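You operate a simulated robot arm through the tools that you are given. There is no shell and no other tool. Be economical: measure what you need, move in short steps, check, and stop when the job is done.

You run a simulated two-armed robot. Do the job below in one go: nothing can be reset, and whatever is moved stays where it is left.

TASK
Clip the wet board in the hand holder, holding the holder steady, and blow it dry.
Fine: tall can toward the grip; use the air wand; wand back, air off.

The check looks at the end state, three seconds after you hand in, the way a careful person would. Anything else that was tipped, shoved, dropped, spilled or broken makes it a failure.

THE ROBOT
Two 7-joint arms with two-finger parallel grippers on one trunk, on a base that drives. Base frame: it is fixed to the floor where the robot stands at the start and does not move with it; the origin is under the middle of the robot, x ahead of it, y to its left, z up. Readings come in m, degrees, newtons and seconds.
The left shoulder is at the start at [0.07, 0.133, 1.193], the right one opposite. With the tool pointing down near the work surface each hand reaches from about 0.1 to 0.62 m from the robot's upright axis, wherever it stands, measured 20 degrees to its own side. Places, roughly: pocket of the hand holder [0.5, -0.2, 0.8]; holder clip [0.5, -0.3, 0.8]; air switch [0.7, -0.5, 0.8]. Payload 1.57 kg a hand.
The TCP of each hand is the grasp point between the finger pads, 0.03 m short of the fingertips. In the tool frame z runs along the fingers and y along their closing line. Largest opening 0.08 m; finger width 0.017, thickness 0.012; the body of the gripper, 0.04 by 0.082 m, starts 0.08 m behind the TCP.
Orientation is that of the tool frame in the base frame, as a unit quaternion [w, x, y, z]. With the fingers straight down and closing along the base's y, the tool's x points along the base's -x, its y along +y and its z along -z.

THE INTERFACE
- The arms move only by the tool send_rows. It takes "left_rows", "right_rows" or both (then of equal length, played together; a hand with none holds still); each is a list of rows, each a list of 3 entries, a list of its own where there are three numbers: the shift along the base's x, y, z in units of 20 mm (1.0 is 20 mm), then the turn, a rotation vector about the base's x, y, z in units of 8 degrees (1.0 is 8 degrees), then the gripper command, from -1 (fully open) to 1 (shut), values between in proportion. In form: [[[tx, ty, tz], [wx, wy, wz], grip], ...]. A call has 1 to 20 rows; each row shifts and turns the commanded pose from where the row before left it. A call with a number of a shift or a turn outside -1 to 1 is refused whole. Rows are played at 5 a second. More than 0.05 m and 8.6 degrees between two rows, or a gripper value outside its range, and nothing of the call is played. Where a pose cannot be reached the arm comes as near as it can. A force on the tool above 40 N (or 10 N above the force at the start of the call, whichever is more), or a blocked arm, ends the call early, and 0.2 s more pass. Each finger travels about 0.153 m/s and halts on what it meets, pressing with about 22 N; the grip force reading is that of the motor and also rises with nothing between the fingers. The clock runs only during rows and for 0.2 s after the last one: add rows that do not move to give the fingers time. It gives the time, the measured TCP pose, the force on the tool (base axes), the opening and the grip force at its end, in the units of the frame above (readings bear some noise).
- Cameras (640 x 400 px; columns grow to the right, rows downward): "scene" is now at [0.1234, -0.0341, 1.4057]; the picture's right is [-0.42, -0.91, 0.00], its down [-0.66, 0.31, -0.69] and it looks along [0.62, -0.29, -0.73] (base axes); focal length 277 px, centre (320, 200). "left" rides on the left gripper at [0.072, 0.007, -0.122] in its tool frame; the picture's right is [-0.09, 1.00, 0.00], its down [-0.84, -0.08, -0.54] and it looks along [-0.54, -0.05, 0.84] (tool axes); focal length 238 px, centre (320, 200). "right" rides on the right gripper at [0.072, -0.007, -0.122] in its tool frame; the picture's right is [0.09, 1.00, 0.00], its down [-0.84, 0.08, -0.54] and it looks along [-0.54, 0.05, 0.84] (tool axes); focal length 238 px, centre (320, 200). There is no depth. A picture from a camera that has moved, and an enlarged one, comes with that camera's place and axes in the base frame and with its lens.
- capture(camera): a new picture of that camera. No time passes.
- lift_body(by): slides the trunk up (or, below 0, down) by that many m; the arms and the scene camera ride with it, the base frame stays. It gives what a move gives, with no picture.
- roll_base(legs): drives the robot by 1 to 6 legs, each [ahead, left, turn to the left] in m, m and degrees, along the robot's own axes; the way and the turn of a leg run together, so that a leg with both is an arc; at most 1.5 m and 180 degrees a leg. The arms and the cameras ride along, it lands a little off, and it stops where it bumps. It gives what a move gives.
- head_to(pan, tilt): turns the head with the scene camera to pan (to the left, within 86 degrees either way) and tilt (down, from -29 to 69), counted from straight ahead of the robot. It gives what a move gives.
- zoom(camera, box): a new picture of the part [left, top, right, bottom] of that camera's present view, enlarged. No time passes.
- job_done(): hands the job in; it is judged then, once.

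Work in short steps. Places have to be worked out from the pictures, the camera data and where the tool is seen: move nearer, look again, correct. Check each grasp and each placing, and mend what went wrong. You have 120 turns and 88 pictures in all, those below and enlarged ones among them. Open the grippers and draw the arms clear of the work before you hand the job in, unless the task says otherwise; then end with one line.

The tools are called after "Emit:" by a JSON object that holds its "api" and its "payload". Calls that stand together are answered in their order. send_rows: Moves the arms, as the interface text tells. Its arguments: {"type":"object","properties":{"left_rows":{"type":"array","items":{"type":"array"}},"right_rows":{"type":"array","items":{"type":"array"}}},"required":[]} The other tools are called the same way: lift_body (by) slides the trunk up or down; roll_base (legs) drives the base; head_to (pan, tilt) turns the head that bears the scene camera; capture (camera) takes a picture; zoom (camera, box) takes an enlarged picture of a part of a camera's view; job_done () hands the job in.

At the start:

```text
clock: 0.0
left_tool_pos: [0.4477, -0.0146, 1.0785]
left_tool_rot: [0.0, 0.0, 1.0, 0.001]
left_contact_force: [1.4, -0.1, -0.3]
left_opening: 0.0801
left_gripper_force: 0.1
right_tool_pos: [0.3634, -0.3335, 1.0996]
right_tool_rot: [0.0, 0.0, 1.0, 0.0]
right_contact_force: [0.5, 0.1, -0.2]
right_opening: 0.0802
right_gripper_force: 0.1
trunk travel left (down, up): [-0.767, 0.173]
robot x, y, heading: [-0.0003, 0.0017, 0.1]
head pan, tilt: [-24.9, 46.6]
```

scene: 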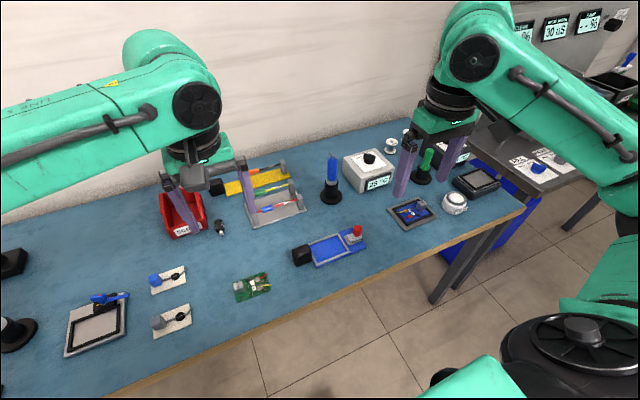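
right: 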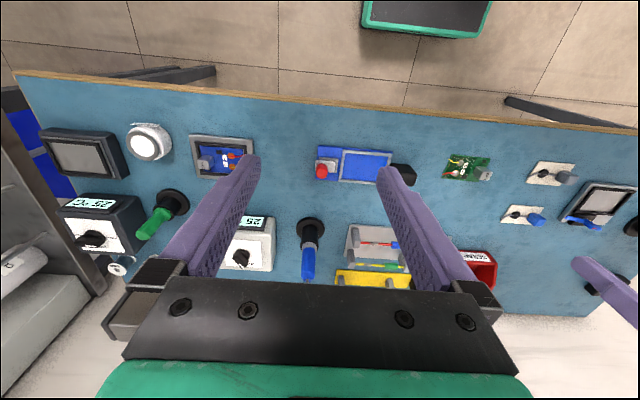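
left: 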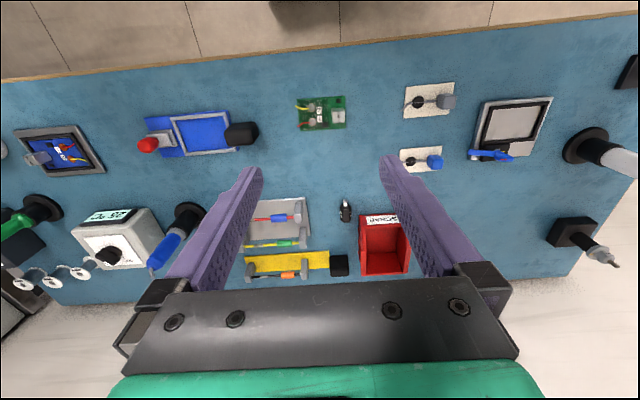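

The bench holds a blue holder with a red clip and a black grip, a green board, and a blue board in a grey frame. I'll zoom in to tell these apart.

Emit:
{"api": "zoom", "payload": {"camera": "scene", "box": [220, 180, 420, 310]}}

Emit:
{"api": "zoom", "payload": {"camera": "scene", "box": [370, 110, 530, 230]}}

Emit:
{"api": "zoom", "payload": {"camera": "scene", "box": [0, 150, 340, 370]}}

Emit:
{"api": "zoom", "payload": {"camera": "right", "box": [20, 100, 280, 290]}}

```text
3.08 times, centred on (320, 245) of scene
camera zoom: at [0.1234, -0.0341, 1.4057], right [-0.42, -0.91, 0.0], down [-0.66, 0.31, -0.69], along [0.62, -0.29, -0.73], focal length 854 px, centre (320, 62)
```

zoom: 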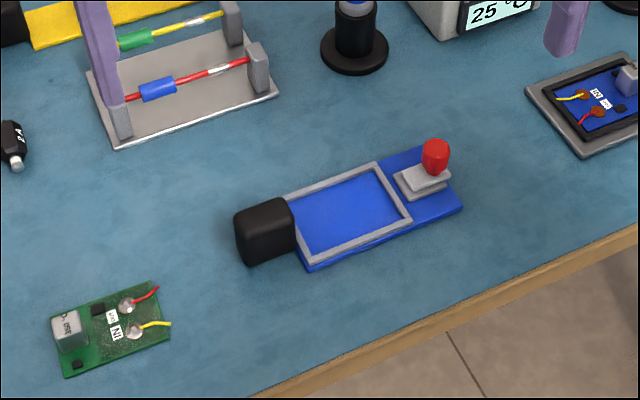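

```text
3.33 times, centred on (450, 170) of scene
camera zoom: at [0.1234, -0.0341, 1.4057], right [-0.42, -0.91, 0.0], down [-0.66, 0.31, -0.69], along [0.62, -0.29, -0.73], focal length 925 px, centre (-113, 300)
```

zoom: 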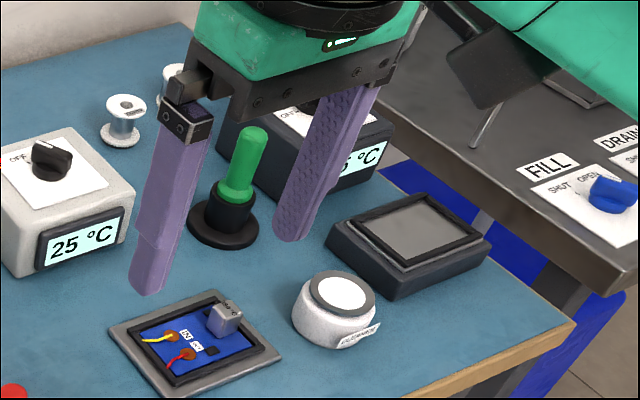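

```text
1.82 times, centred on (170, 260) of scene
camera zoom: at [0.1234, -0.0341, 1.4057], right [-0.42, -0.91, 0.0], down [-0.66, 0.31, -0.69], along [0.62, -0.29, -0.73], focal length 504 px, centre (593, 91)
```

zoom: 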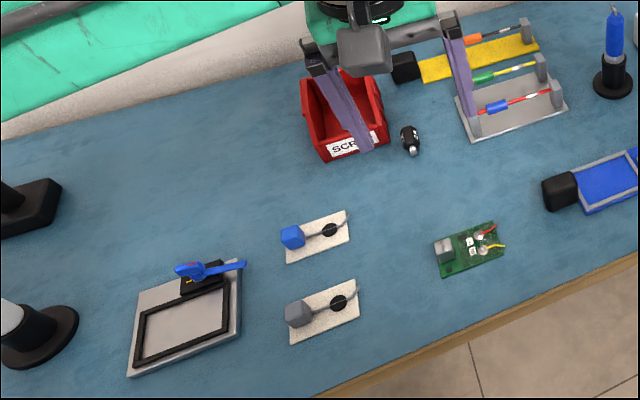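

```text
2.11 times, centred on (150, 195) of right
camera zoom: at [0.2906, -0.3404, 1.2226], right [-0.09, 1.0, 0.0], down [0.84, 0.08, 0.54], along [0.54, 0.05, -0.84], focal length 502 px, centre (678, 210)
```

zoom: 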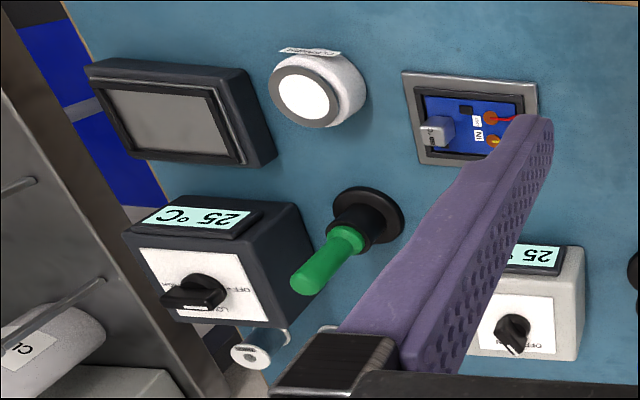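

The white box at about (0.69, -0.50) matches the given air switch position. I'll look at the labels on it, the two wands, and the board more closely.

Emit:
{"api": "zoom", "payload": {"camera": "left", "box": [0, 170, 230, 310]}}

Emit:
{"api": "zoom", "payload": {"camera": "right", "box": [230, 200, 340, 290]}}

Emit:
{"api": "zoom", "payload": {"camera": "left", "box": [280, 80, 370, 140]}}

Emit:
{"api": "zoom", "payload": {"camera": "scene", "box": [300, 130, 410, 210]}}

```text
2.78 times, centred on (115, 240) of left
camera zoom: at [0.3777, -0.0078, 1.1988], right [0.09, 1.0, 0.0], down [0.84, -0.08, 0.54], along [0.54, -0.05, -0.84], focal length 663 px, centre (890, 89)
```

zoom: 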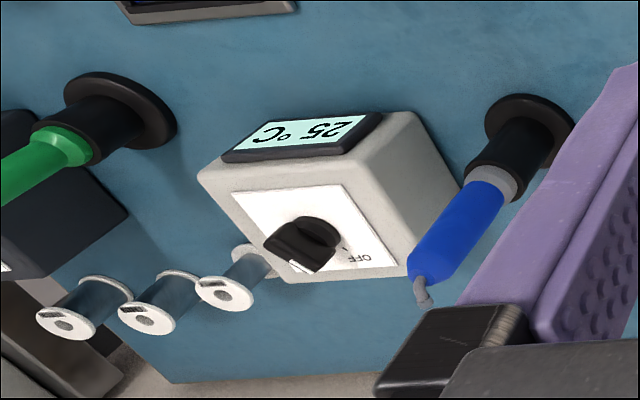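

```text
4.44 times, centred on (285, 245) of right
camera zoom: at [0.2906, -0.3404, 1.2226], right [-0.09, 1.0, 0.0], down [0.84, 0.08, 0.54], along [0.54, 0.05, -0.84], focal length 1059 px, centre (476, 0)
```

zoom: 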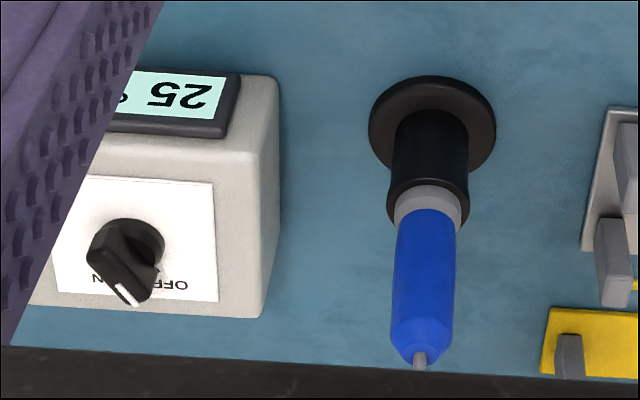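

```text
6.67 times, centred on (325, 110) of left
camera zoom: at [0.3777, -0.0078, 1.1988], right [0.09, 1.0, 0.0], down [0.84, -0.08, 0.54], along [0.54, -0.05, -0.84], focal length 1589 px, centre (287, 800)
```

zoom: 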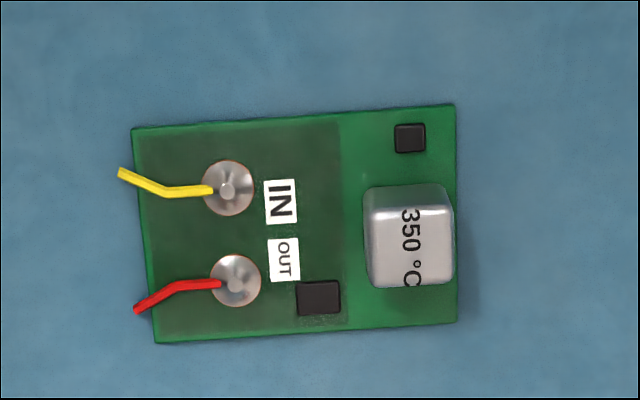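

```text
5.00 times, centred on (355, 170) of scene
camera zoom: at [0.1234, -0.0341, 1.4057], right [-0.42, -0.91, 0.0], down [-0.66, 0.31, -0.69], along [0.62, -0.29, -0.73], focal length 1387 px, centre (145, 350)
```

zoom: 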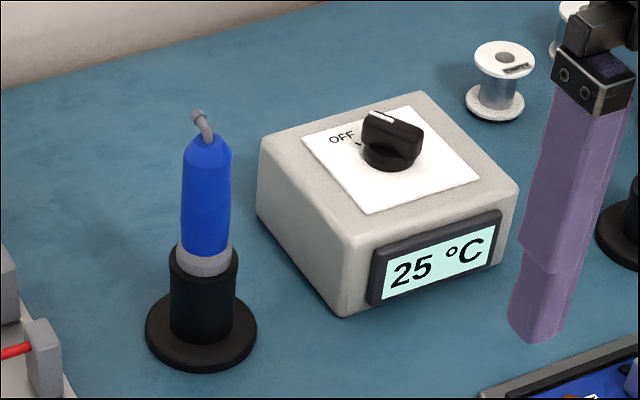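

The green board has a dark glossy area that may be water. I'll look left, right, and at the blue board to rule out other candidates.

Emit:
{"api": "zoom", "payload": {"camera": "right", "box": [185, 125, 265, 185]}}

Emit:
{"api": "head_to", "payload": {"pan": -65, "tilt": 35}}

Emit:
{"api": "capture", "payload": {"camera": "scene"}}

Emit:
{"api": "head_to", "payload": {"pan": 40, "tilt": 40}}

Emit:
{"api": "capture", "payload": {"camera": "scene"}}

```text
6.67 times, centred on (225, 155) of right
camera zoom: at [0.2906, -0.3404, 1.2226], right [-0.09, 1.0, 0.0], down [0.84, 0.08, 0.54], along [0.54, 0.05, -0.84], focal length 1589 px, centre (953, 500)
```

zoom: 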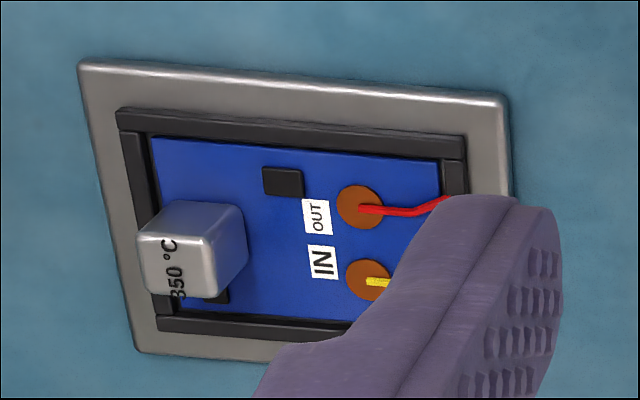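

```text
clock: 1.1
left_tool_pos: [0.4488, -0.0128, 1.0795]
left_tool_rot: [0.0, 0.0, 1.0, 0.0]
left_contact_force: [-0.6, 0.5, 0.5]
left_opening: 0.0799
left_gripper_force: 0.0
right_tool_pos: [0.362, -0.3332, 1.0998]
right_tool_rot: [0.0, 0.001, 1.0, 0.0]
right_contact_force: [-0.2, 0.4, -0.4]
right_opening: 0.0798
right_gripper_force: 0.0
trunk travel left (down, up): [-0.767, 0.173]
robot x, y, heading: [0.0006, 0.0021, 0.0]
head pan, tilt: [-65.0, 35.0]
```

```text
75 pictures are left
camera scene: at [0.0881, -0.0801, 1.4227], right [-0.91, -0.42, 0.0], down [-0.24, 0.52, -0.82], along [0.35, -0.74, -0.57], focal length 277 px, centre (320, 200)
```

scene: 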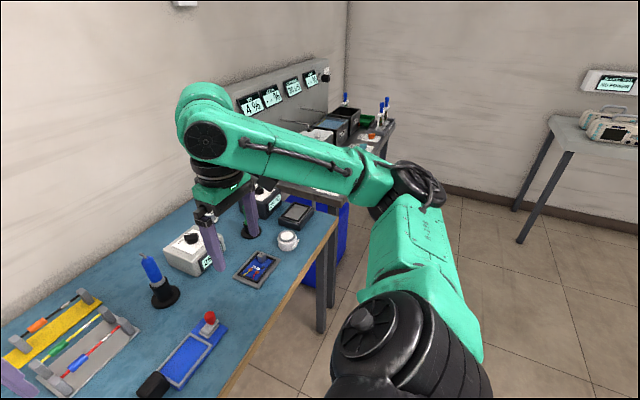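

```text
clock: 2.9
left_tool_pos: [0.4498, -0.0149, 1.0787]
left_tool_rot: [-0.001, -0.001, 1.0, 0.0]
left_contact_force: [0.3, 0.5, -0.6]
left_opening: 0.08
left_gripper_force: 0.1
right_tool_pos: [0.3623, -0.3338, 1.0999]
right_tool_rot: [0.0, 0.0, 1.0, 0.0]
right_contact_force: [1.0, 0.5, -0.4]
right_opening: 0.0801
right_gripper_force: 0.1
trunk travel left (down, up): [-0.767, 0.173]
robot x, y, heading: [-0.0016, -0.0007, 0.1]
head pan, tilt: [40.0, 40.0]
```

```text
74 pictures are left
camera scene: at [0.116, 0.0542, 1.4152], right [0.64, -0.77, 0.0], down [-0.49, -0.41, -0.77], along [0.59, 0.49, -0.64], focal length 277 px, centre (320, 200)
```

scene: 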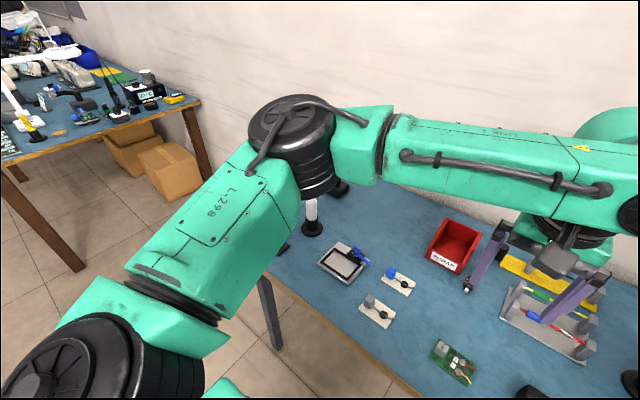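

There's a second wash bench farther right. I'll zoom on it to make sure the wet board isn't there.

Emit:
{"api": "head_to", "payload": {"pan": -65, "tilt": 35}}

Emit:
{"api": "zoom", "payload": {"camera": "scene", "box": [220, 60, 420, 185]}}

Emit:
{"api": "zoom", "payload": {"camera": "scene", "box": [130, 220, 250, 310]}}

```text
clock: 4.7
left_tool_pos: [0.4502, -0.0137, 1.0786]
left_tool_rot: [0.0, 0.0, 1.0, 0.0]
left_contact_force: [0.1, 0.2, 0.6]
left_opening: 0.08
left_gripper_force: 0.0
right_tool_pos: [0.3613, -0.3336, 1.0991]
right_tool_rot: [0.0, 0.0, 1.0, 0.0]
right_contact_force: [-0.7, 0.1, 0.4]
right_opening: 0.0801
right_gripper_force: 0.1
trunk travel left (down, up): [-0.767, 0.173]
robot x, y, heading: [-0.0015, 0.0015, 0.1]
head pan, tilt: [-65.0, 35.0]
```

```text
3.20 times, centred on (320, 122) of scene
camera zoom: at [0.0881, -0.0802, 1.4228], right [-0.91, -0.42, 0.0], down [-0.24, 0.52, -0.82], along [0.35, -0.74, -0.57], focal length 888 px, centre (320, 448)
```

zoom: 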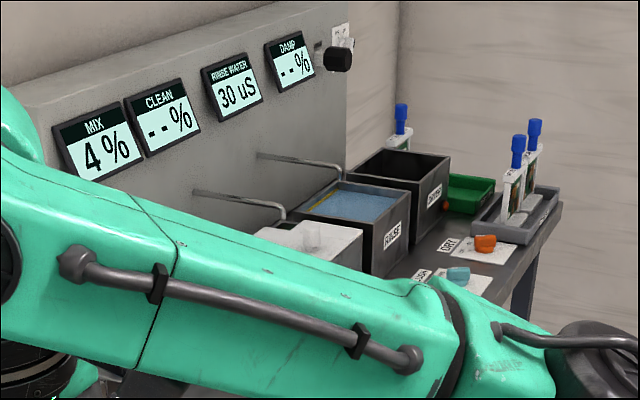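

```text
4.44 times, centred on (190, 265) of scene
camera zoom: at [0.0881, -0.0802, 1.4228], right [-0.91, -0.42, 0.0], down [-0.24, 0.52, -0.82], along [0.35, -0.74, -0.57], focal length 1233 px, centre (898, -89)
```

zoom: 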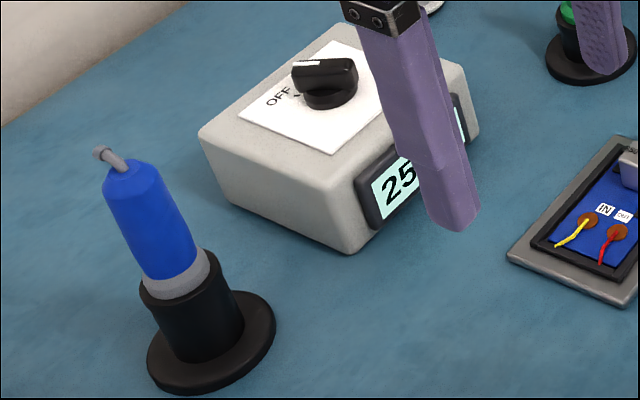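

The wash bench is a separate station; the wet board is the green one at about (0.476, -0.013), with its can already on the +y side. I'll zoom in on the holder and clip from the two hand cameras.

Emit:
{"api": "zoom", "payload": {"camera": "right", "box": [305, 130, 425, 205]}}

Emit:
{"api": "zoom", "payload": {"camera": "left", "box": [130, 90, 270, 178]}}

Emit:
{"api": "zoom", "payload": {"camera": "scene", "box": [130, 300, 250, 400]}}

```text
5.33 times, centred on (365, 168) of right
camera zoom: at [0.2906, -0.3404, 1.2226], right [-0.09, 1.0, 0.0], down [0.84, 0.08, 0.54], along [0.54, 0.05, -0.84], focal length 1271 px, centre (80, 373)
```

zoom: 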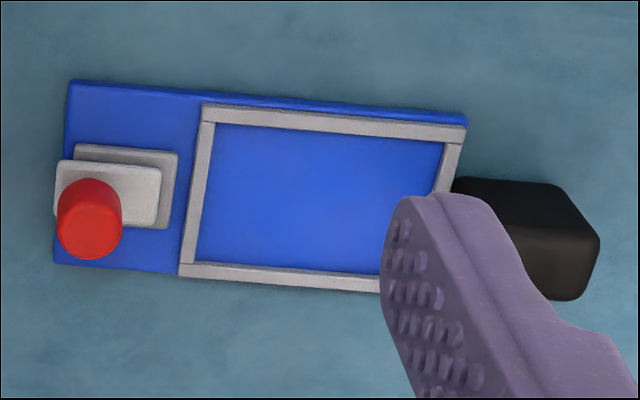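

```text
4.55 times, centred on (200, 134) of left
camera zoom: at [0.3777, -0.0078, 1.1988], right [0.09, 1.0, 0.0], down [0.84, -0.08, 0.54], along [0.54, -0.05, -0.84], focal length 1083 px, centre (866, 500)
```

zoom: 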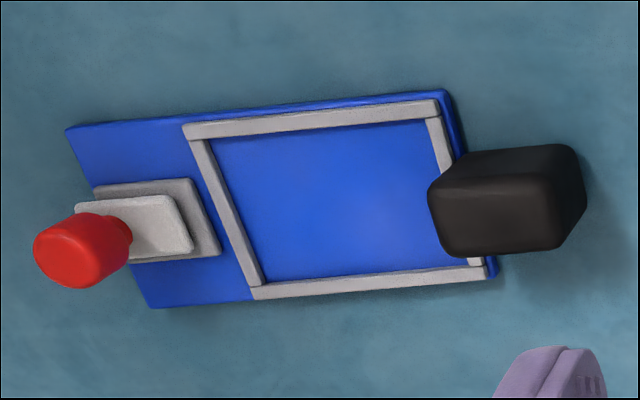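

```text
4.00 times, centred on (190, 350) of scene
camera zoom: at [0.0881, -0.0802, 1.4228], right [-0.91, -0.42, 0.0], down [-0.24, 0.52, -0.82], along [0.35, -0.74, -0.57], focal length 1110 px, centre (840, -400)
```

zoom: 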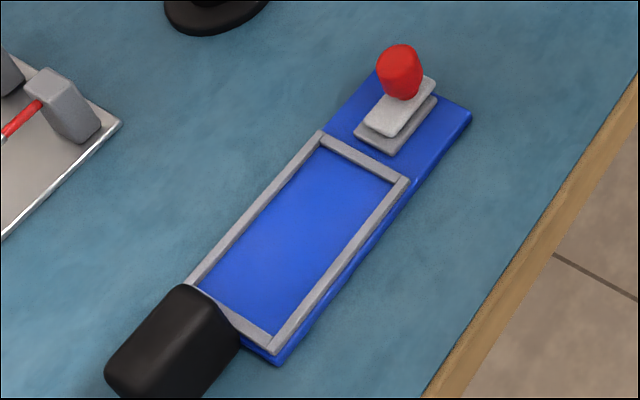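

Camera fits put the pocket interior at x 0.4635–0.523, y -0.273 to -0.185. The can is at about (0.476, 0.0145), top about z 0.794. I'll turn the left hand -90° about z so it closes along x, and bring it above the can.

Emit:
{"api": "send_rows", "payload": {"left_rows": [[[0.11, 0.118, -0.6], [0, 0, -0.9375], -1], [[0.11, 0.118, -0.6], [0, 0, -0.9375], -1], [[0.11, 0.118, -0.6], [0, 0, -0.9375], -1], [[0.11, 0.118, -0.6], [0, 0, -0.9375], -1], [[0.11, 0.118, -0.6], [0, 0, -0.9375], -1], [[0.11, 0.118, -0.6], [0, 0, -0.9375], -1], [[0.11, 0.118, -0.6], [0, 0, -0.9375], -1], [[0.11, 0.118, -0.6], [0, 0, -0.9375], -1], [[0.11, 0.118, -0.6], [0, 0, -0.9375], -1], [[0.11, 0.118, -0.6], [0, 0, -0.9375], -1], [[0.11, 0.118, -0.6], [0, 0, -0.9375], -1], [[0.11, 0.118, -0.6], [0, 0, -0.9375], -1], [[0, 0, 0], [0, 0, 0], -1]]}}

Emit:
{"api": "capture", "payload": {"camera": "left"}}

```text
clock: 7.5
left_tool_pos: [0.4755, 0.0159, 0.9337]
left_tool_rot: [0.0, 0.707, 0.707, -0.001]
left_contact_force: [-0.1, 0.4, 0.0]
left_opening: 0.08
left_gripper_force: 0.1
right_tool_pos: [0.3624, -0.3334, 1.1004]
right_tool_rot: [0.0, 0.0, 1.0, 0.0]
right_contact_force: [-0.2, 0.6, -0.1]
right_opening: 0.0801
right_gripper_force: 0.0
trunk travel left (down, up): [-0.767, 0.173]
robot x, y, heading: [-0.0004, -0.0016, -0.3]
head pan, tilt: [-65.0, 35.0]
```

```text
68 pictures are left
camera left: at [0.4824, 0.0862, 1.0542], right [1.0, -0.09, 0.0], down [-0.08, -0.84, 0.54], along [-0.05, -0.54, -0.84], focal length 238 px, centre (320, 200)
```

left: 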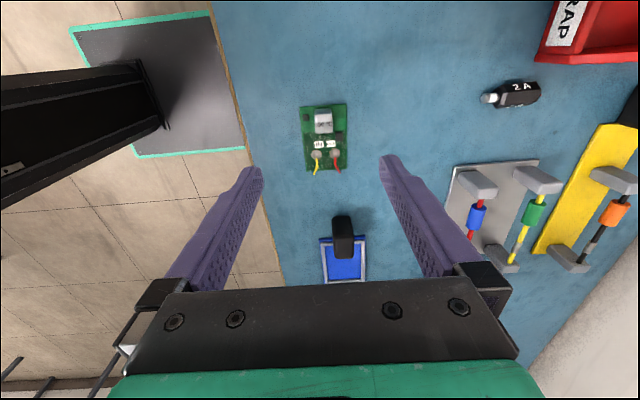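

Position is right. I'll zoom on the board from here to refine the can's position.

Emit:
{"api": "zoom", "payload": {"camera": "left", "box": [285, 90, 365, 180]}}

```text
4.44 times, centred on (325, 135) of left
camera zoom: at [0.4824, 0.0862, 1.0542], right [1.0, -0.09, 0.0], down [-0.08, -0.84, 0.54], along [-0.05, -0.54, -0.84], focal length 1059 px, centre (298, 489)
```

zoom: 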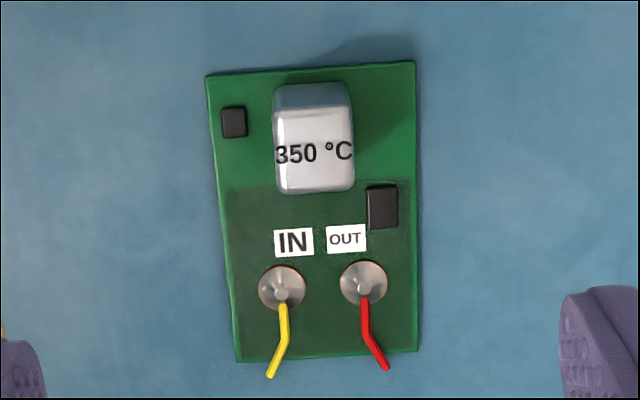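

Refined: can centre (0.480, 0.0165), top z 0.797; board centre (0.4795, -0.012), yaw about -1.4°. I'll descend with fingertips kept above the chips and close.

Emit:
{"api": "send_rows", "payload": {"left_rows": [[[0.11, 0.01, -0.9], [0, 0, -0.17], -1], [[0.11, 0.01, -0.9], [0, 0, 0], -1], [[0, 0, -0.9], [0, 0, 0], -1], [[0, 0, -0.9], [0, 0, 0], -1], [[0, 0, -0.9], [0, 0, 0], -1], [[0, 0, -0.9], [0, 0, 0], -1], [[0, 0, -0.9], [0, 0, 0], -1], [[0, 0, 0], [0, 0, 0], -1], [[0, 0, 0], [0, 0, 0], 0], [[0, 0, 0], [0, 0, 0], 0.5], [[0, 0, 0], [0, 0, 0], 1], [[0, 0, 0], [0, 0, 0], 1], [[0, 0, 0], [0, 0, 0], 1]]}}

Emit:
{"api": "capture", "payload": {"camera": "left"}}

```text
clock: 10.3
left_tool_pos: [0.4808, 0.0158, 0.8087]
left_tool_rot: [0.0, 0.716, 0.698, 0.0]
left_contact_force: [0.4, 0.0, 0.1]
left_opening: 0.019
left_gripper_force: 21.8
right_tool_pos: [0.3623, -0.3345, 1.0996]
right_tool_rot: [0.0, 0.0, 1.0, 0.0]
right_contact_force: [0.7, -0.2, -0.2]
right_opening: 0.0801
right_gripper_force: 0.0
trunk travel left (down, up): [-0.767, 0.173]
robot x, y, heading: [0.0007, -0.001, 0.2]
head pan, tilt: [-65.0, 35.0]
```

```text
66 pictures are left
camera left: at [0.489, 0.0867, 0.9285], right [0.99, -0.12, 0.0], down [-0.1, -0.83, 0.54], along [-0.06, -0.54, -0.84], focal length 238 px, centre (320, 200)
```

left: 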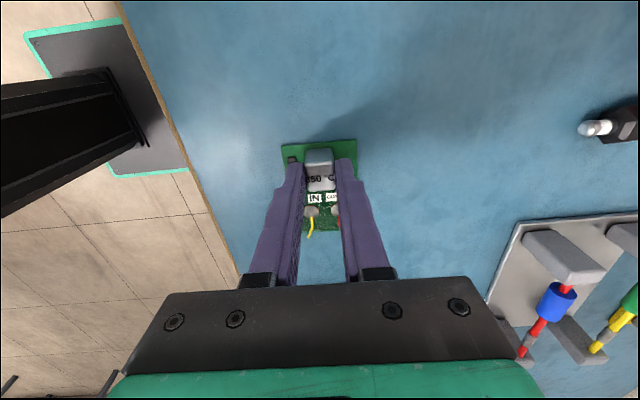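

Can is gripped (opening 19 mm). I'll lift 0.1 m and carry it above the pocket.

Emit:
{"api": "send_rows", "payload": {"left_rows": [[[0, 0, 0.5], [0, 0, 0], 1], [[0, 0, 1], [0, 0, 0], 1], [[0, 0, 1], [0, 0, 0], 1], [[0, 0, 1], [0, 0, 0], 1], [[0, 0, 1], [0, 0, 0], 1], [[0, 0, 0.5], [0, 0, 0.17], 1], [[0.06, -1, 0], [0, 0, 0], 1], [[0.06, -1, 0], [0, 0, 0], 1], [[0.06, -1, 0], [0, 0, 0], 1], [[0.06, -1, 0], [0, 0, 0], 1], [[0.06, -1, 0], [0, 0, 0], 1], [[0.06, -1, 0], [0, 0, 0], 1], [[0.06, -1, 0], [0, 0, 0], 1], [[0.06, -1, 0], [0, 0, 0], 1], [[0.06, -1, 0], [0, 0, 0], 1], [[0.06, -1, 0], [0, 0, 0], 1], [[0.06, -0.84, 0], [0, 0, 0], 1], [[0, 0, 0], [0, 0, 0], 1]]}}

Emit:
{"api": "capture", "payload": {"camera": "left"}}

Emit:
{"api": "zoom", "payload": {"camera": "right", "box": [290, 110, 450, 210]}}

```text
clock: 14.1
left_tool_pos: [0.492, -0.1354, 0.907]
left_tool_rot: [0.0, 0.706, 0.708, 0.0]
left_contact_force: [0.0, 0.1, -0.7]
left_opening: 0.0191
left_gripper_force: 22.6
left hand out of reach, approached as far as the arm can: row 14, 15, 16, 17
right_tool_pos: [0.361, -0.3335, 1.1001]
right_tool_rot: [0.0, 0.0, 1.0, 0.0]
right_contact_force: [-0.1, 0.4, 0.2]
right_opening: 0.08
right_gripper_force: 0.0
trunk travel left (down, up): [-0.767, 0.173]
robot x, y, heading: [0.0029, -0.0, 0.0]
head pan, tilt: [-65.0, 35.0]
```

```text
65 pictures are left
camera left: at [0.4986, -0.0639, 1.0269], right [1.0, -0.09, 0.0], down [-0.08, -0.84, 0.54], along [-0.05, -0.54, -0.84], focal length 238 px, centre (320, 200)
```

left: 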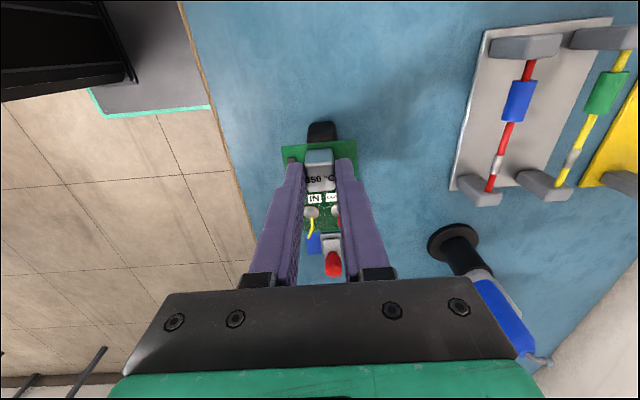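

```text
4.00 times, centred on (370, 160) of right
camera zoom: at [0.2907, -0.3403, 1.2226], right [-0.09, 1.0, 0.0], down [0.84, 0.08, 0.54], along [0.54, 0.05, -0.84], focal length 953 px, centre (120, 360)
```

zoom: 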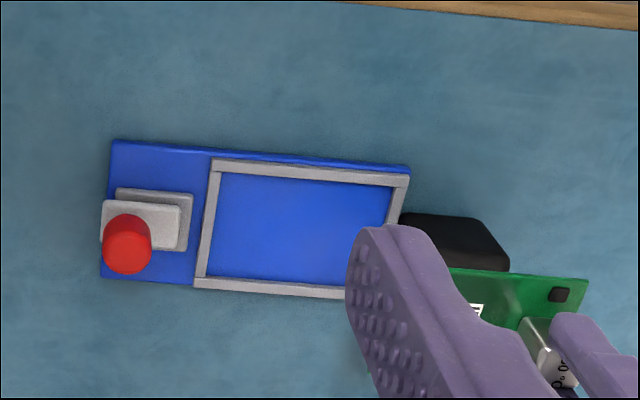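

The left arm's reach ends at y -0.135, so I'll drive the base 0.12 m to the right; the held board rides along at a safe height (bottom about z 0.86).

Emit:
{"api": "roll_base", "payload": {"legs": [[0, -0.12, 0]]}}

Emit:
{"api": "head_to", "payload": {"pan": -15, "tilt": 50}}

Emit:
{"api": "capture", "payload": {"camera": "scene"}}

```text
clock: 15.3
left_tool_pos: [0.4919, -0.2545, 0.906]
left_tool_rot: [0.001, 0.707, 0.707, 0.0]
left_contact_force: [0.6, 0.6, -1.0]
left_opening: 0.0191
left_gripper_force: 21.8
right_tool_pos: [0.3625, -0.4513, 1.1]
right_tool_rot: [0.0, 0.0, 1.0, -0.001]
right_contact_force: [-0.2, -0.2, 0.6]
right_opening: 0.0797
right_gripper_force: 0.0
trunk travel left (down, up): [-0.767, 0.173]
robot x, y, heading: [-0.0049, -0.1224, 0.0]
head pan, tilt: [-65.0, 35.0]
```

```text
clock: 16.5
left_tool_pos: [0.4928, -0.2542, 0.9064]
left_tool_rot: [0.0, 0.707, 0.707, 0.0]
left_contact_force: [0.0, -0.5, -0.1]
left_opening: 0.0192
left_gripper_force: 21.7
right_tool_pos: [0.3621, -0.4542, 1.1001]
right_tool_rot: [0.0, -0.001, 1.0, 0.0]
right_contact_force: [-0.1, 0.1, -0.2]
right_opening: 0.0801
right_gripper_force: 0.1
trunk travel left (down, up): [-0.767, 0.173]
robot x, y, heading: [0.0011, -0.12, 0.1]
head pan, tilt: [-15.0, 50.0]
```

```text
63 pictures are left
camera scene: at [0.1252, -0.1403, 1.401], right [-0.26, -0.97, 0.0], down [-0.74, 0.2, -0.64], along [0.62, -0.17, -0.77], focal length 277 px, centre (320, 200)
```

scene: 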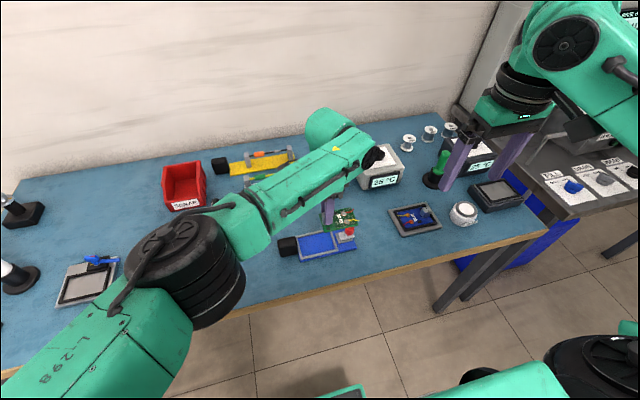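

Now shift the hand back to y -0.201 above the pocket and check alignment.

Emit:
{"api": "send_rows", "payload": {"left_rows": [[[0.02, 0.9, 0], [0, 0, 0], 1], [[0.02, 0.9, 0], [0, 0, 0], 1], [[0.02, 0.86, 0], [0, 0, 0], 1], [[0, 0, 0], [0, 0, 0], 1]]}}

Emit:
{"api": "zoom", "payload": {"camera": "left", "box": [240, 110, 400, 300]}}

Emit:
{"api": "zoom", "payload": {"camera": "scene", "box": [260, 190, 380, 270]}}

```text
clock: 17.5
left_tool_pos: [0.4936, -0.2012, 0.9072]
left_tool_rot: [0.0, 0.707, 0.708, 0.0]
left_contact_force: [0.1, 0.3, -0.4]
left_opening: 0.0191
left_gripper_force: 22.3
right_tool_pos: [0.3633, -0.4531, 1.1006]
right_tool_rot: [0.0, 0.0, 1.0, -0.001]
right_contact_force: [0.1, -0.4, -0.9]
right_opening: 0.0798
right_gripper_force: 0.0
trunk travel left (down, up): [-0.767, 0.173]
robot x, y, heading: [-0.0039, -0.1214, -0.0]
head pan, tilt: [-15.0, 50.0]
```

```text
2.11 times, centred on (320, 205) of left
camera zoom: at [0.5, -0.1302, 1.0269], right [1.0, -0.09, 0.0], down [-0.08, -0.84, 0.54], along [-0.05, -0.54, -0.84], focal length 502 px, centre (320, 190)
```

zoom: 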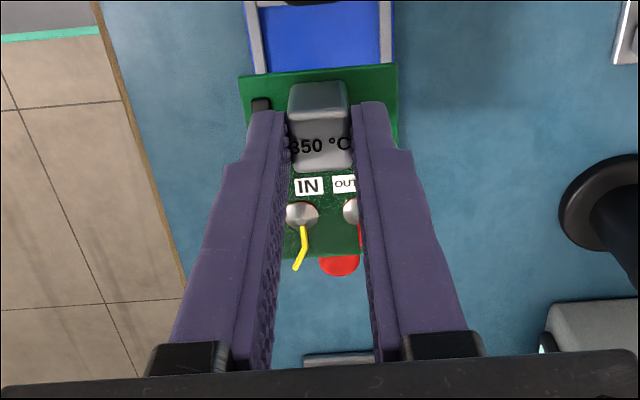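

```text
5.00 times, centred on (320, 230) of scene
camera zoom: at [0.1253, -0.1403, 1.401], right [-0.26, -0.97, 0.0], down [-0.74, 0.2, -0.64], along [0.62, -0.17, -0.77], focal length 1387 px, centre (320, 50)
```

zoom: 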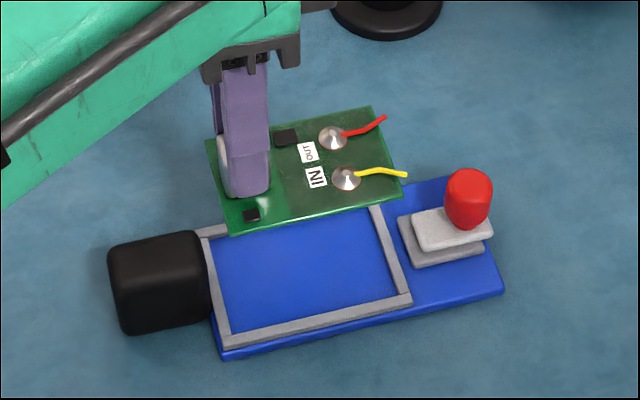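

Alignment agrees with the fit (pocket centre x 0.493). I'll lower most of the way, then look.

Emit:
{"api": "send_rows", "payload": {"left_rows": [[[-0.01, 0, -0.9], [0, 0, 0], 1], [[0, 0, -0.9], [0, 0, 0], 1], [[0, 0, -0.9], [0, 0, 0], 1], [[0, 0, -0.7], [0, 0, 0], 1], [[0, 0, -0.4], [0, 0, 0], 1], [[0, 0, 0], [0, 0, 0], 1]]}}

Emit:
{"api": "zoom", "payload": {"camera": "left", "box": [240, 110, 400, 300]}}

Emit:
{"api": "zoom", "payload": {"camera": "scene", "box": [260, 190, 380, 270]}}

```text
clock: 18.9
left_tool_pos: [0.4935, -0.2028, 0.8307]
left_tool_rot: [0.0, 0.707, 0.708, 0.0]
left_contact_force: [0.9, 0.8, -0.5]
left_opening: 0.0193
left_gripper_force: 21.7
right_tool_pos: [0.3627, -0.4534, 1.0988]
right_tool_rot: [0.0, -0.001, 1.0, 0.0]
right_contact_force: [0.4, -0.5, 0.2]
right_opening: 0.08
right_gripper_force: 0.0
trunk travel left (down, up): [-0.767, 0.173]
robot x, y, heading: [-0.0012, -0.1189, 0.0]
head pan, tilt: [-15.0, 50.0]
```

```text
2.11 times, centred on (320, 205) of left
camera zoom: at [0.4996, -0.1303, 0.9509], right [1.0, -0.09, 0.0], down [-0.08, -0.84, 0.54], along [-0.05, -0.54, -0.84], focal length 502 px, centre (320, 190)
```

zoom: 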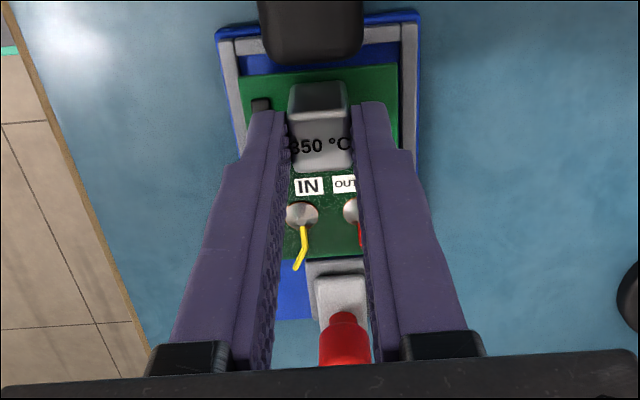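

```text
5.00 times, centred on (320, 230) of scene
camera zoom: at [0.1252, -0.1401, 1.401], right [-0.26, -0.97, 0.0], down [-0.74, 0.2, -0.64], along [0.62, -0.17, -0.77], focal length 1387 px, centre (320, 50)
```

zoom: 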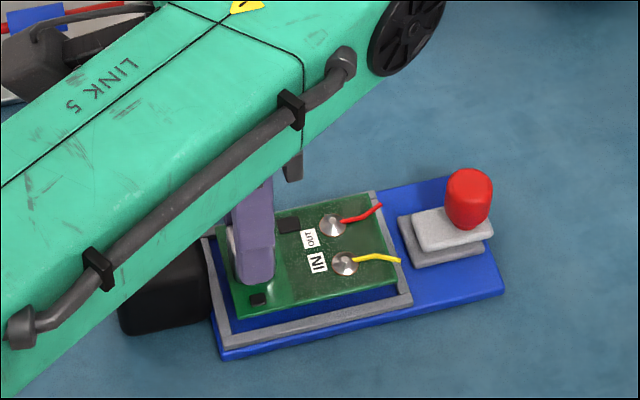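

Board is centred over the pocket with a few mm clearance on all sides and about 10 mm to go. I'll lower in small steps.

Emit:
{"api": "send_rows", "payload": {"left_rows": [[[0, -0.03, -0.25], [0, 0, 0], 1], [[0, 0, -0.2], [0, 0, 0], 1], [[0, 0, -0.1], [0, 0, 0], 1], [[0, 0, 0], [0, 0, 0], 1]]}}

Emit:
{"api": "zoom", "payload": {"camera": "scene", "box": [280, 210, 360, 270]}}

```text
clock: 19.9
left_tool_pos: [0.4932, -0.2015, 0.8213]
left_tool_rot: [0.001, 0.708, 0.707, 0.0]
left_contact_force: [2.5, 1.4, 8.4]
left_opening: 0.019
left_gripper_force: 21.9
right_tool_pos: [0.3605, -0.4524, 1.1016]
right_tool_rot: [0.001, 0.001, 1.0, 0.0]
right_contact_force: [-0.1, -0.6, 0.2]
right_opening: 0.0797
right_gripper_force: 0.2
trunk travel left (down, up): [-0.767, 0.173]
robot x, y, heading: [-0.0007, -0.1176, -0.1]
head pan, tilt: [-15.0, 50.0]
```

```text
6.67 times, centred on (320, 240) of scene
camera zoom: at [0.124, -0.1395, 1.4013], right [-0.26, -0.97, 0.0], down [-0.74, 0.2, -0.64], along [0.62, -0.17, -0.77], focal length 1850 px, centre (320, -67)
```

zoom: 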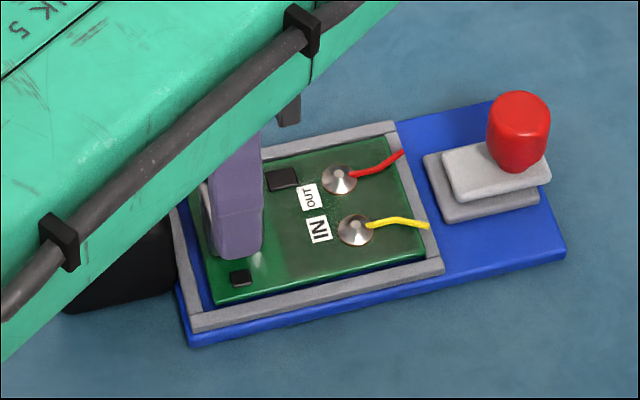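

Contact is felt (8 N) at z 0.821. I'll check whether the board sits inside the rails on the other sides.

Emit:
{"api": "zoom", "payload": {"camera": "left", "box": [260, 110, 380, 260]}}

Emit:
{"api": "zoom", "payload": {"camera": "right", "box": [380, 120, 560, 230]}}

```text
2.67 times, centred on (320, 185) of left
camera zoom: at [0.499, -0.1309, 0.941], right [1.0, -0.09, 0.0], down [-0.08, -0.84, 0.54], along [-0.05, -0.54, -0.84], focal length 636 px, centre (320, 240)
```

zoom: 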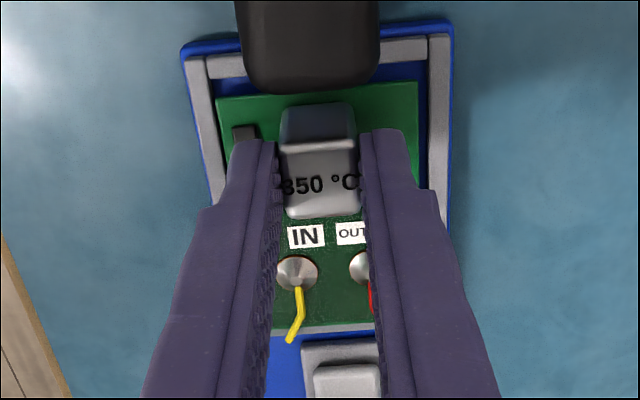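

```text
3.56 times, centred on (470, 175) of right
camera zoom: at [0.2894, -0.4596, 1.2231], right [-0.09, 1.0, 0.0], down [0.84, 0.08, 0.54], along [0.54, 0.05, -0.84], focal length 848 px, centre (-213, 289)
```

zoom: 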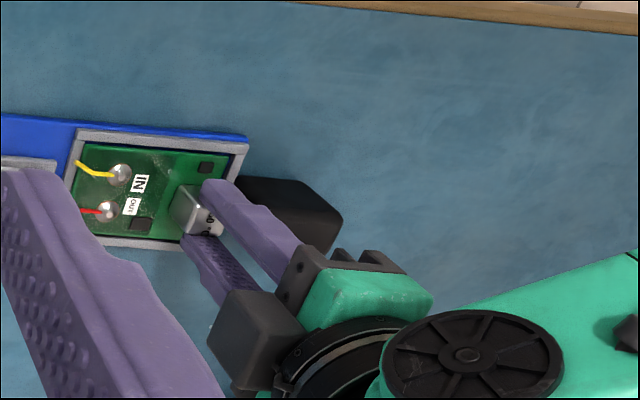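

The board's -y edge sits about on the -y rail (est. -0.273), with a 4.5 mm gap on the +y side. I'll lift slightly, shift +2.4 mm in y, and lower again.

Emit:
{"api": "send_rows", "payload": {"left_rows": [[[0, 0, 0.15], [0, 0, 0], 1], [[0, 0.12, 0], [0, 0, 0], 1], [[0, 0, -0.1], [0, 0, 0], 1], [[0, 0, -0.1], [0, 0, 0], 1], [[0, 0, 0], [0, 0, 0], 1]]}}

Emit:
{"api": "zoom", "payload": {"camera": "left", "box": [260, 110, 380, 260]}}

Emit:
{"api": "zoom", "payload": {"camera": "scene", "box": [295, 215, 345, 255]}}

```text
clock: 21.1
left_tool_pos: [0.4927, -0.1995, 0.8186]
left_tool_rot: [0.0, 0.707, 0.707, 0.0]
left_contact_force: [-0.4, -0.9, 0.0]
left_opening: 0.0192
left_gripper_force: 21.8
right_tool_pos: [0.3626, -0.4544, 1.1001]
right_tool_rot: [0.0, 0.0, 1.0, 0.0]
right_contact_force: [-0.7, -0.1, 1.0]
right_opening: 0.0801
right_gripper_force: 0.0
trunk travel left (down, up): [-0.767, 0.173]
robot x, y, heading: [0.0039, -0.1209, 0.2]
head pan, tilt: [-15.0, 50.0]
```

```text
2.67 times, centred on (320, 185) of left
camera zoom: at [0.4994, -0.1285, 0.9389], right [1.0, -0.09, 0.0], down [-0.08, -0.84, 0.54], along [-0.05, -0.54, -0.84], focal length 636 px, centre (320, 240)
```

zoom: 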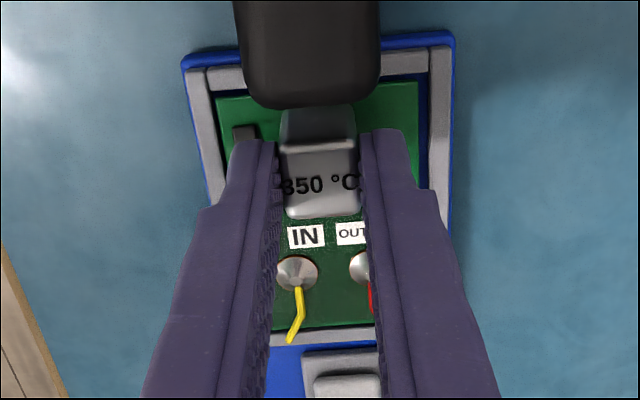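

```text
10.00 times, centred on (320, 235) of scene
camera zoom: at [0.1251, -0.14, 1.401], right [-0.26, -0.97, 0.0], down [-0.74, 0.2, -0.64], along [0.62, -0.17, -0.77], focal length 2774 px, centre (320, -150)
```

zoom: 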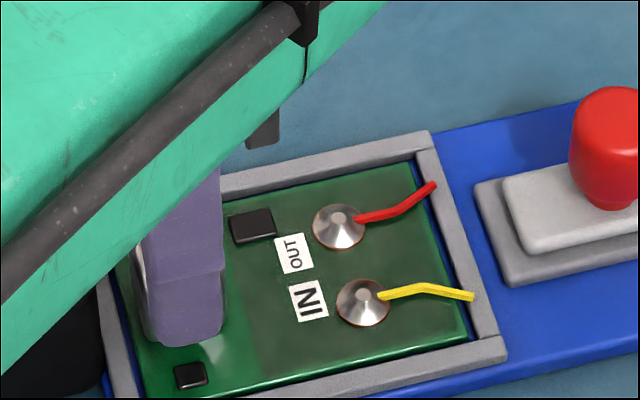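

Now it's inside all rails with zero force. I'll lower until contact.

Emit:
{"api": "send_rows", "payload": {"left_rows": [[[0, -0.03, -0.08], [0, 0, 0], 1], [[0, 0, -0.08], [0, 0, 0], 1], [[0, 0, 0], [0, 0, 0], 1]]}}

```text
clock: 21.9
left_tool_pos: [0.4916, -0.2016, 0.816]
left_tool_rot: [0.0, 0.707, 0.707, 0.001]
left_contact_force: [1.4, 0.4, 4.4]
left_opening: 0.0193
left_gripper_force: 21.5
right_tool_pos: [0.3618, -0.4536, 1.1013]
right_tool_rot: [0.0, 0.0, 1.0, 0.001]
right_contact_force: [-0.1, -0.2, 0.0]
right_opening: 0.0798
right_gripper_force: 0.0
trunk travel left (down, up): [-0.767, 0.173]
robot x, y, heading: [-0.001, -0.1193, 0.0]
head pan, tilt: [-15.0, 50.0]
```

Contact at the floor (4 N). Release gently and lift.

Emit:
{"api": "send_rows", "payload": {"left_rows": [[[0, 0, 0], [0, 0, 0], 0.4], [[0, 0, 0], [0, 0, 0], 0], [[0, 0, 0], [0, 0, 0], 0], [[0, 0, 0.5], [0, 0, 0], 0], [[0, 0, 1], [0, 0, 0], 0], [[0, 0, 1], [0, 0, 0], 0], [[0, 0, 1], [0, 0, 0], 0], [[0, 0.5, 1], [0, 0, 0], 0], [[0, 1, 0], [0, 0, 0], -1], [[0, 1, 0], [0, 0, 0], -1], [[0, 0, 0], [0, 0, 0], -1]]}}

Emit:
{"api": "zoom", "payload": {"camera": "left", "box": [220, 110, 420, 310]}}

Emit:
{"api": "zoom", "payload": {"camera": "scene", "box": [265, 205, 365, 270]}}

```text
clock: 24.3
left_tool_pos: [0.4924, -0.1505, 0.9054]
left_tool_rot: [0.0, 0.707, 0.708, 0.0]
left_contact_force: [-1.3, 0.4, 0.3]
left_opening: 0.0802
left_gripper_force: 0.1
right_tool_pos: [0.3625, -0.453, 1.0998]
right_tool_rot: [0.0, 0.0, 1.0, 0.0]
right_contact_force: [0.7, -0.5, -0.3]
right_opening: 0.0798
right_gripper_force: 0.1
trunk travel left (down, up): [-0.767, 0.173]
robot x, y, heading: [-0.0004, -0.1213, 0.1]
head pan, tilt: [-15.0, 50.0]
```

```text
2.00 times, centred on (320, 210) of left
camera zoom: at [0.4988, -0.0794, 1.0256], right [1.0, -0.09, 0.0], down [-0.08, -0.84, 0.54], along [-0.05, -0.54, -0.84], focal length 477 px, centre (320, 180)
```

zoom: 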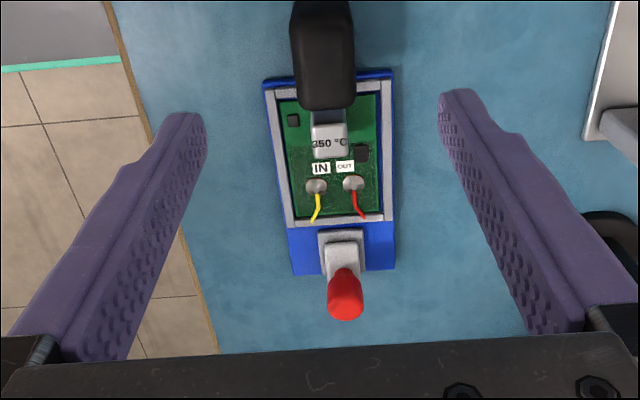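

```text
6.15 times, centred on (315, 238) of scene
camera zoom: at [0.1251, -0.1406, 1.401], right [-0.26, -0.97, 0.0], down [-0.74, 0.2, -0.64], along [0.62, -0.17, -0.77], focal length 1707 px, centre (351, -31)
```

zoom: 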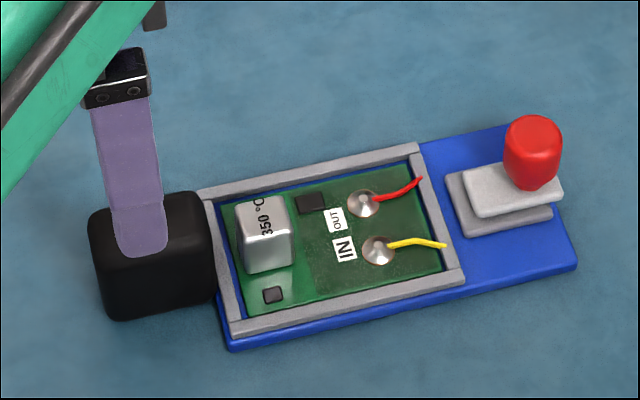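

Board lies flat in the pocket, can toward the grip. The grip is about x 0.478–0.508, y -0.18 to -0.125, top about 0.80. I'll lower the left hand over it and close to hold it steady.

Emit:
{"api": "send_rows", "payload": {"left_rows": [[[0.03, 0, -0.9], [0, 0, 0], -1], [[0, 0, -0.9], [0, 0, 0], -1], [[0, 0, -0.9], [0, 0, 0], -1], [[0, 0, -0.9], [0, 0, 0], -1], [[0, 0, -0.9], [0, 0, 0], -1], [[0, 0, -0.7], [0, 0, 0], -1], [[0, 0, 0], [0, 0, 0], -0.3], [[0, 0, 0], [0, 0, 0], 0], [[0, 0, 0], [0, 0, 0], 0.3], [[0, 0, 0], [0, 0, 0], 1], [[0, 0, 0], [0, 0, 0], 1]]}}

Emit:
{"api": "capture", "payload": {"camera": "left"}}

```text
clock: 26.7
left_tool_pos: [0.4922, -0.1515, 0.8023]
left_tool_rot: [0.0, 0.707, 0.708, 0.0]
left_contact_force: [0.0, 0.0, 0.5]
left_opening: 0.0298
left_gripper_force: 22.1
right_tool_pos: [0.3618, -0.4542, 1.1005]
right_tool_rot: [-0.001, 0.0, 1.0, 0.0]
right_contact_force: [-0.1, 0.3, -0.2]
right_opening: 0.08
right_gripper_force: 0.1
trunk travel left (down, up): [-0.767, 0.173]
robot x, y, heading: [0.0018, -0.1193, 0.1]
head pan, tilt: [-15.0, 50.0]
```

```text
51 pictures are left
camera left: at [0.5001, -0.0793, 0.9218], right [1.0, -0.09, 0.0], down [-0.08, -0.84, 0.54], along [-0.05, -0.54, -0.84], focal length 238 px, centre (320, 200)
```

left: 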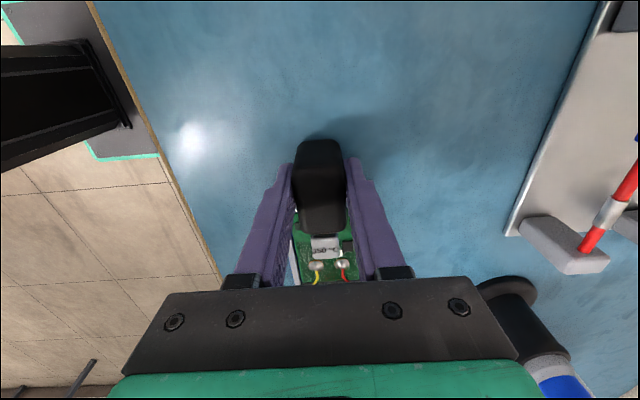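

The grip is held (30 mm, 22 N). I estimate the red clip knob at (0.489, -0.319), z 0.785–0.827, so I'll bring the right hand above it and look.

Emit:
{"api": "send_rows", "payload": {"right_rows": [[[0.63, 0.675, -0.9], [0, 0, 0], -1], [[0.63, 0.675, -0.9], [0, 0, 0], -1], [[0.63, 0.675, -0.9], [0, 0, 0], -1], [[0.63, 0.675, -0.9], [0, 0, 0], -1], [[0.63, 0.675, -0.9], [0, 0, 0], -1], [[0.63, 0.675, -0.9], [0, 0, 0], -1], [[0.63, 0.675, -0.9], [0, 0, 0], -1], [[0.63, 0.675, -0.9], [0, 0, 0], -1], [[0.63, 0.675, -0.9], [0, 0, 0], -1], [[0.63, 0.675, -0.9], [0, 0, 0], -1], [[0, 0, 0], [0, 0, 0], -1]]}}

Emit:
{"api": "capture", "payload": {"camera": "right"}}

```text
clock: 29.1
left_tool_pos: [0.4929, -0.1496, 0.8021]
left_tool_rot: [0.0, 0.707, 0.708, -0.001]
left_contact_force: [-0.3, -0.4, 0.1]
left_opening: 0.0299
left_gripper_force: 21.6
right_tool_pos: [0.4872, -0.3183, 0.919]
right_tool_rot: [0.0, 0.0, 1.0, -0.001]
right_contact_force: [0.2, 1.0, 0.3]
right_opening: 0.0801
right_gripper_force: 0.1
trunk travel left (down, up): [-0.767, 0.173]
robot x, y, heading: [0.0008, -0.1176, -0.0]
head pan, tilt: [-15.0, 50.0]
```

```text
50 pictures are left
camera right: at [0.4165, -0.3253, 1.0422], right [-0.09, 1.0, 0.0], down [0.84, 0.08, 0.54], along [0.54, 0.05, -0.84], focal length 238 px, centre (320, 200)
```

right: 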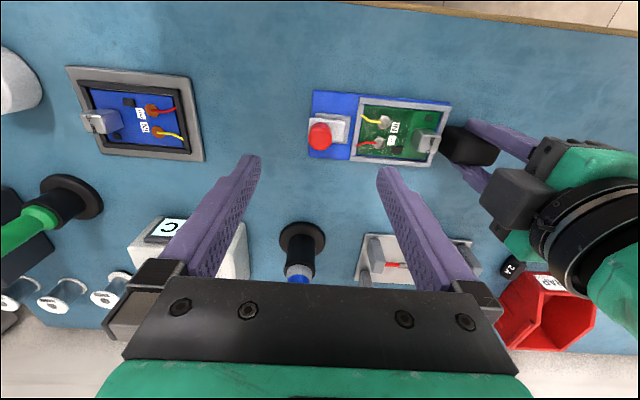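

Knob confirmed at about (0.487, -0.320). Descend, then close on it.

Emit:
{"api": "send_rows", "payload": {"right_rows": [[[0.02, -0.04, -0.9], [0, 0, 0], -1], [[0, 0, -0.9], [0, 0, 0], -1], [[0, 0, -0.9], [0, 0, 0], -1], [[0, 0, -0.9], [0, 0, 0], -1], [[0, 0, -0.75], [0, 0, 0], -1], [[0, 0, 0], [0, 0, 0], -0.3], [[0, 0, 0], [0, 0, 0], 0.2], [[0, 0, 0], [0, 0, 0], 0.5], [[0, 0, 0], [0, 0, 0], 1], [[0, 0, 0], [0, 0, 0], 1]]}}

Emit:
{"api": "zoom", "payload": {"camera": "scene", "box": [265, 190, 385, 270]}}

Emit:
{"api": "zoom", "payload": {"camera": "right", "box": [250, 90, 410, 200]}}

```text
clock: 31.3
left_tool_pos: [0.4927, -0.1522, 0.8024]
left_tool_rot: [0.001, 0.707, 0.707, -0.001]
left_contact_force: [1.5, -7.2, -0.3]
left_opening: 0.0297
left_gripper_force: 21.9
right_tool_pos: [0.4888, -0.3198, 0.834]
right_tool_rot: [0.0, 0.0, 1.0, 0.001]
right_contact_force: [-0.6, 7.8, 0.4]
right_opening: 0.0228
right_gripper_force: 21.9
trunk travel left (down, up): [-0.767, 0.173]
robot x, y, heading: [0.003, -0.1201, -0.2]
head pan, tilt: [-15.0, 50.0]
```

```text
5.00 times, centred on (325, 230) of scene
camera zoom: at [0.1256, -0.1401, 1.401], right [-0.26, -0.97, 0.0], down [-0.74, 0.2, -0.64], along [0.62, -0.17, -0.77], focal length 1387 px, centre (295, 50)
```

zoom: 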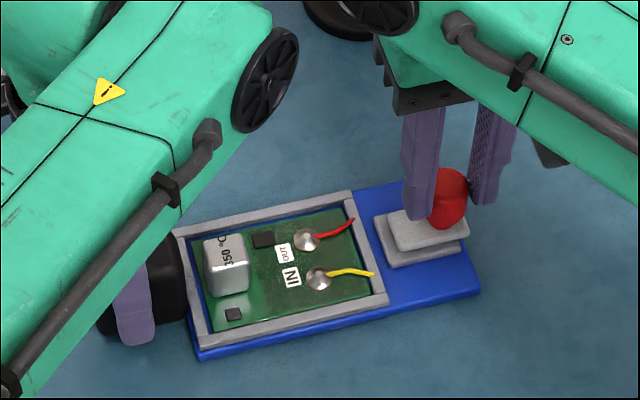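

```text
3.64 times, centred on (330, 145) of right
camera zoom: at [0.4168, -0.3258, 0.9555], right [-0.09, 1.0, 0.0], down [0.84, 0.08, 0.54], along [0.54, 0.05, -0.84], focal length 867 px, centre (284, 400)
```

zoom: 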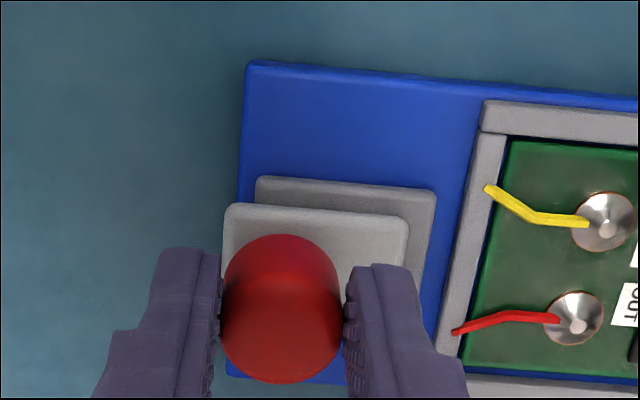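

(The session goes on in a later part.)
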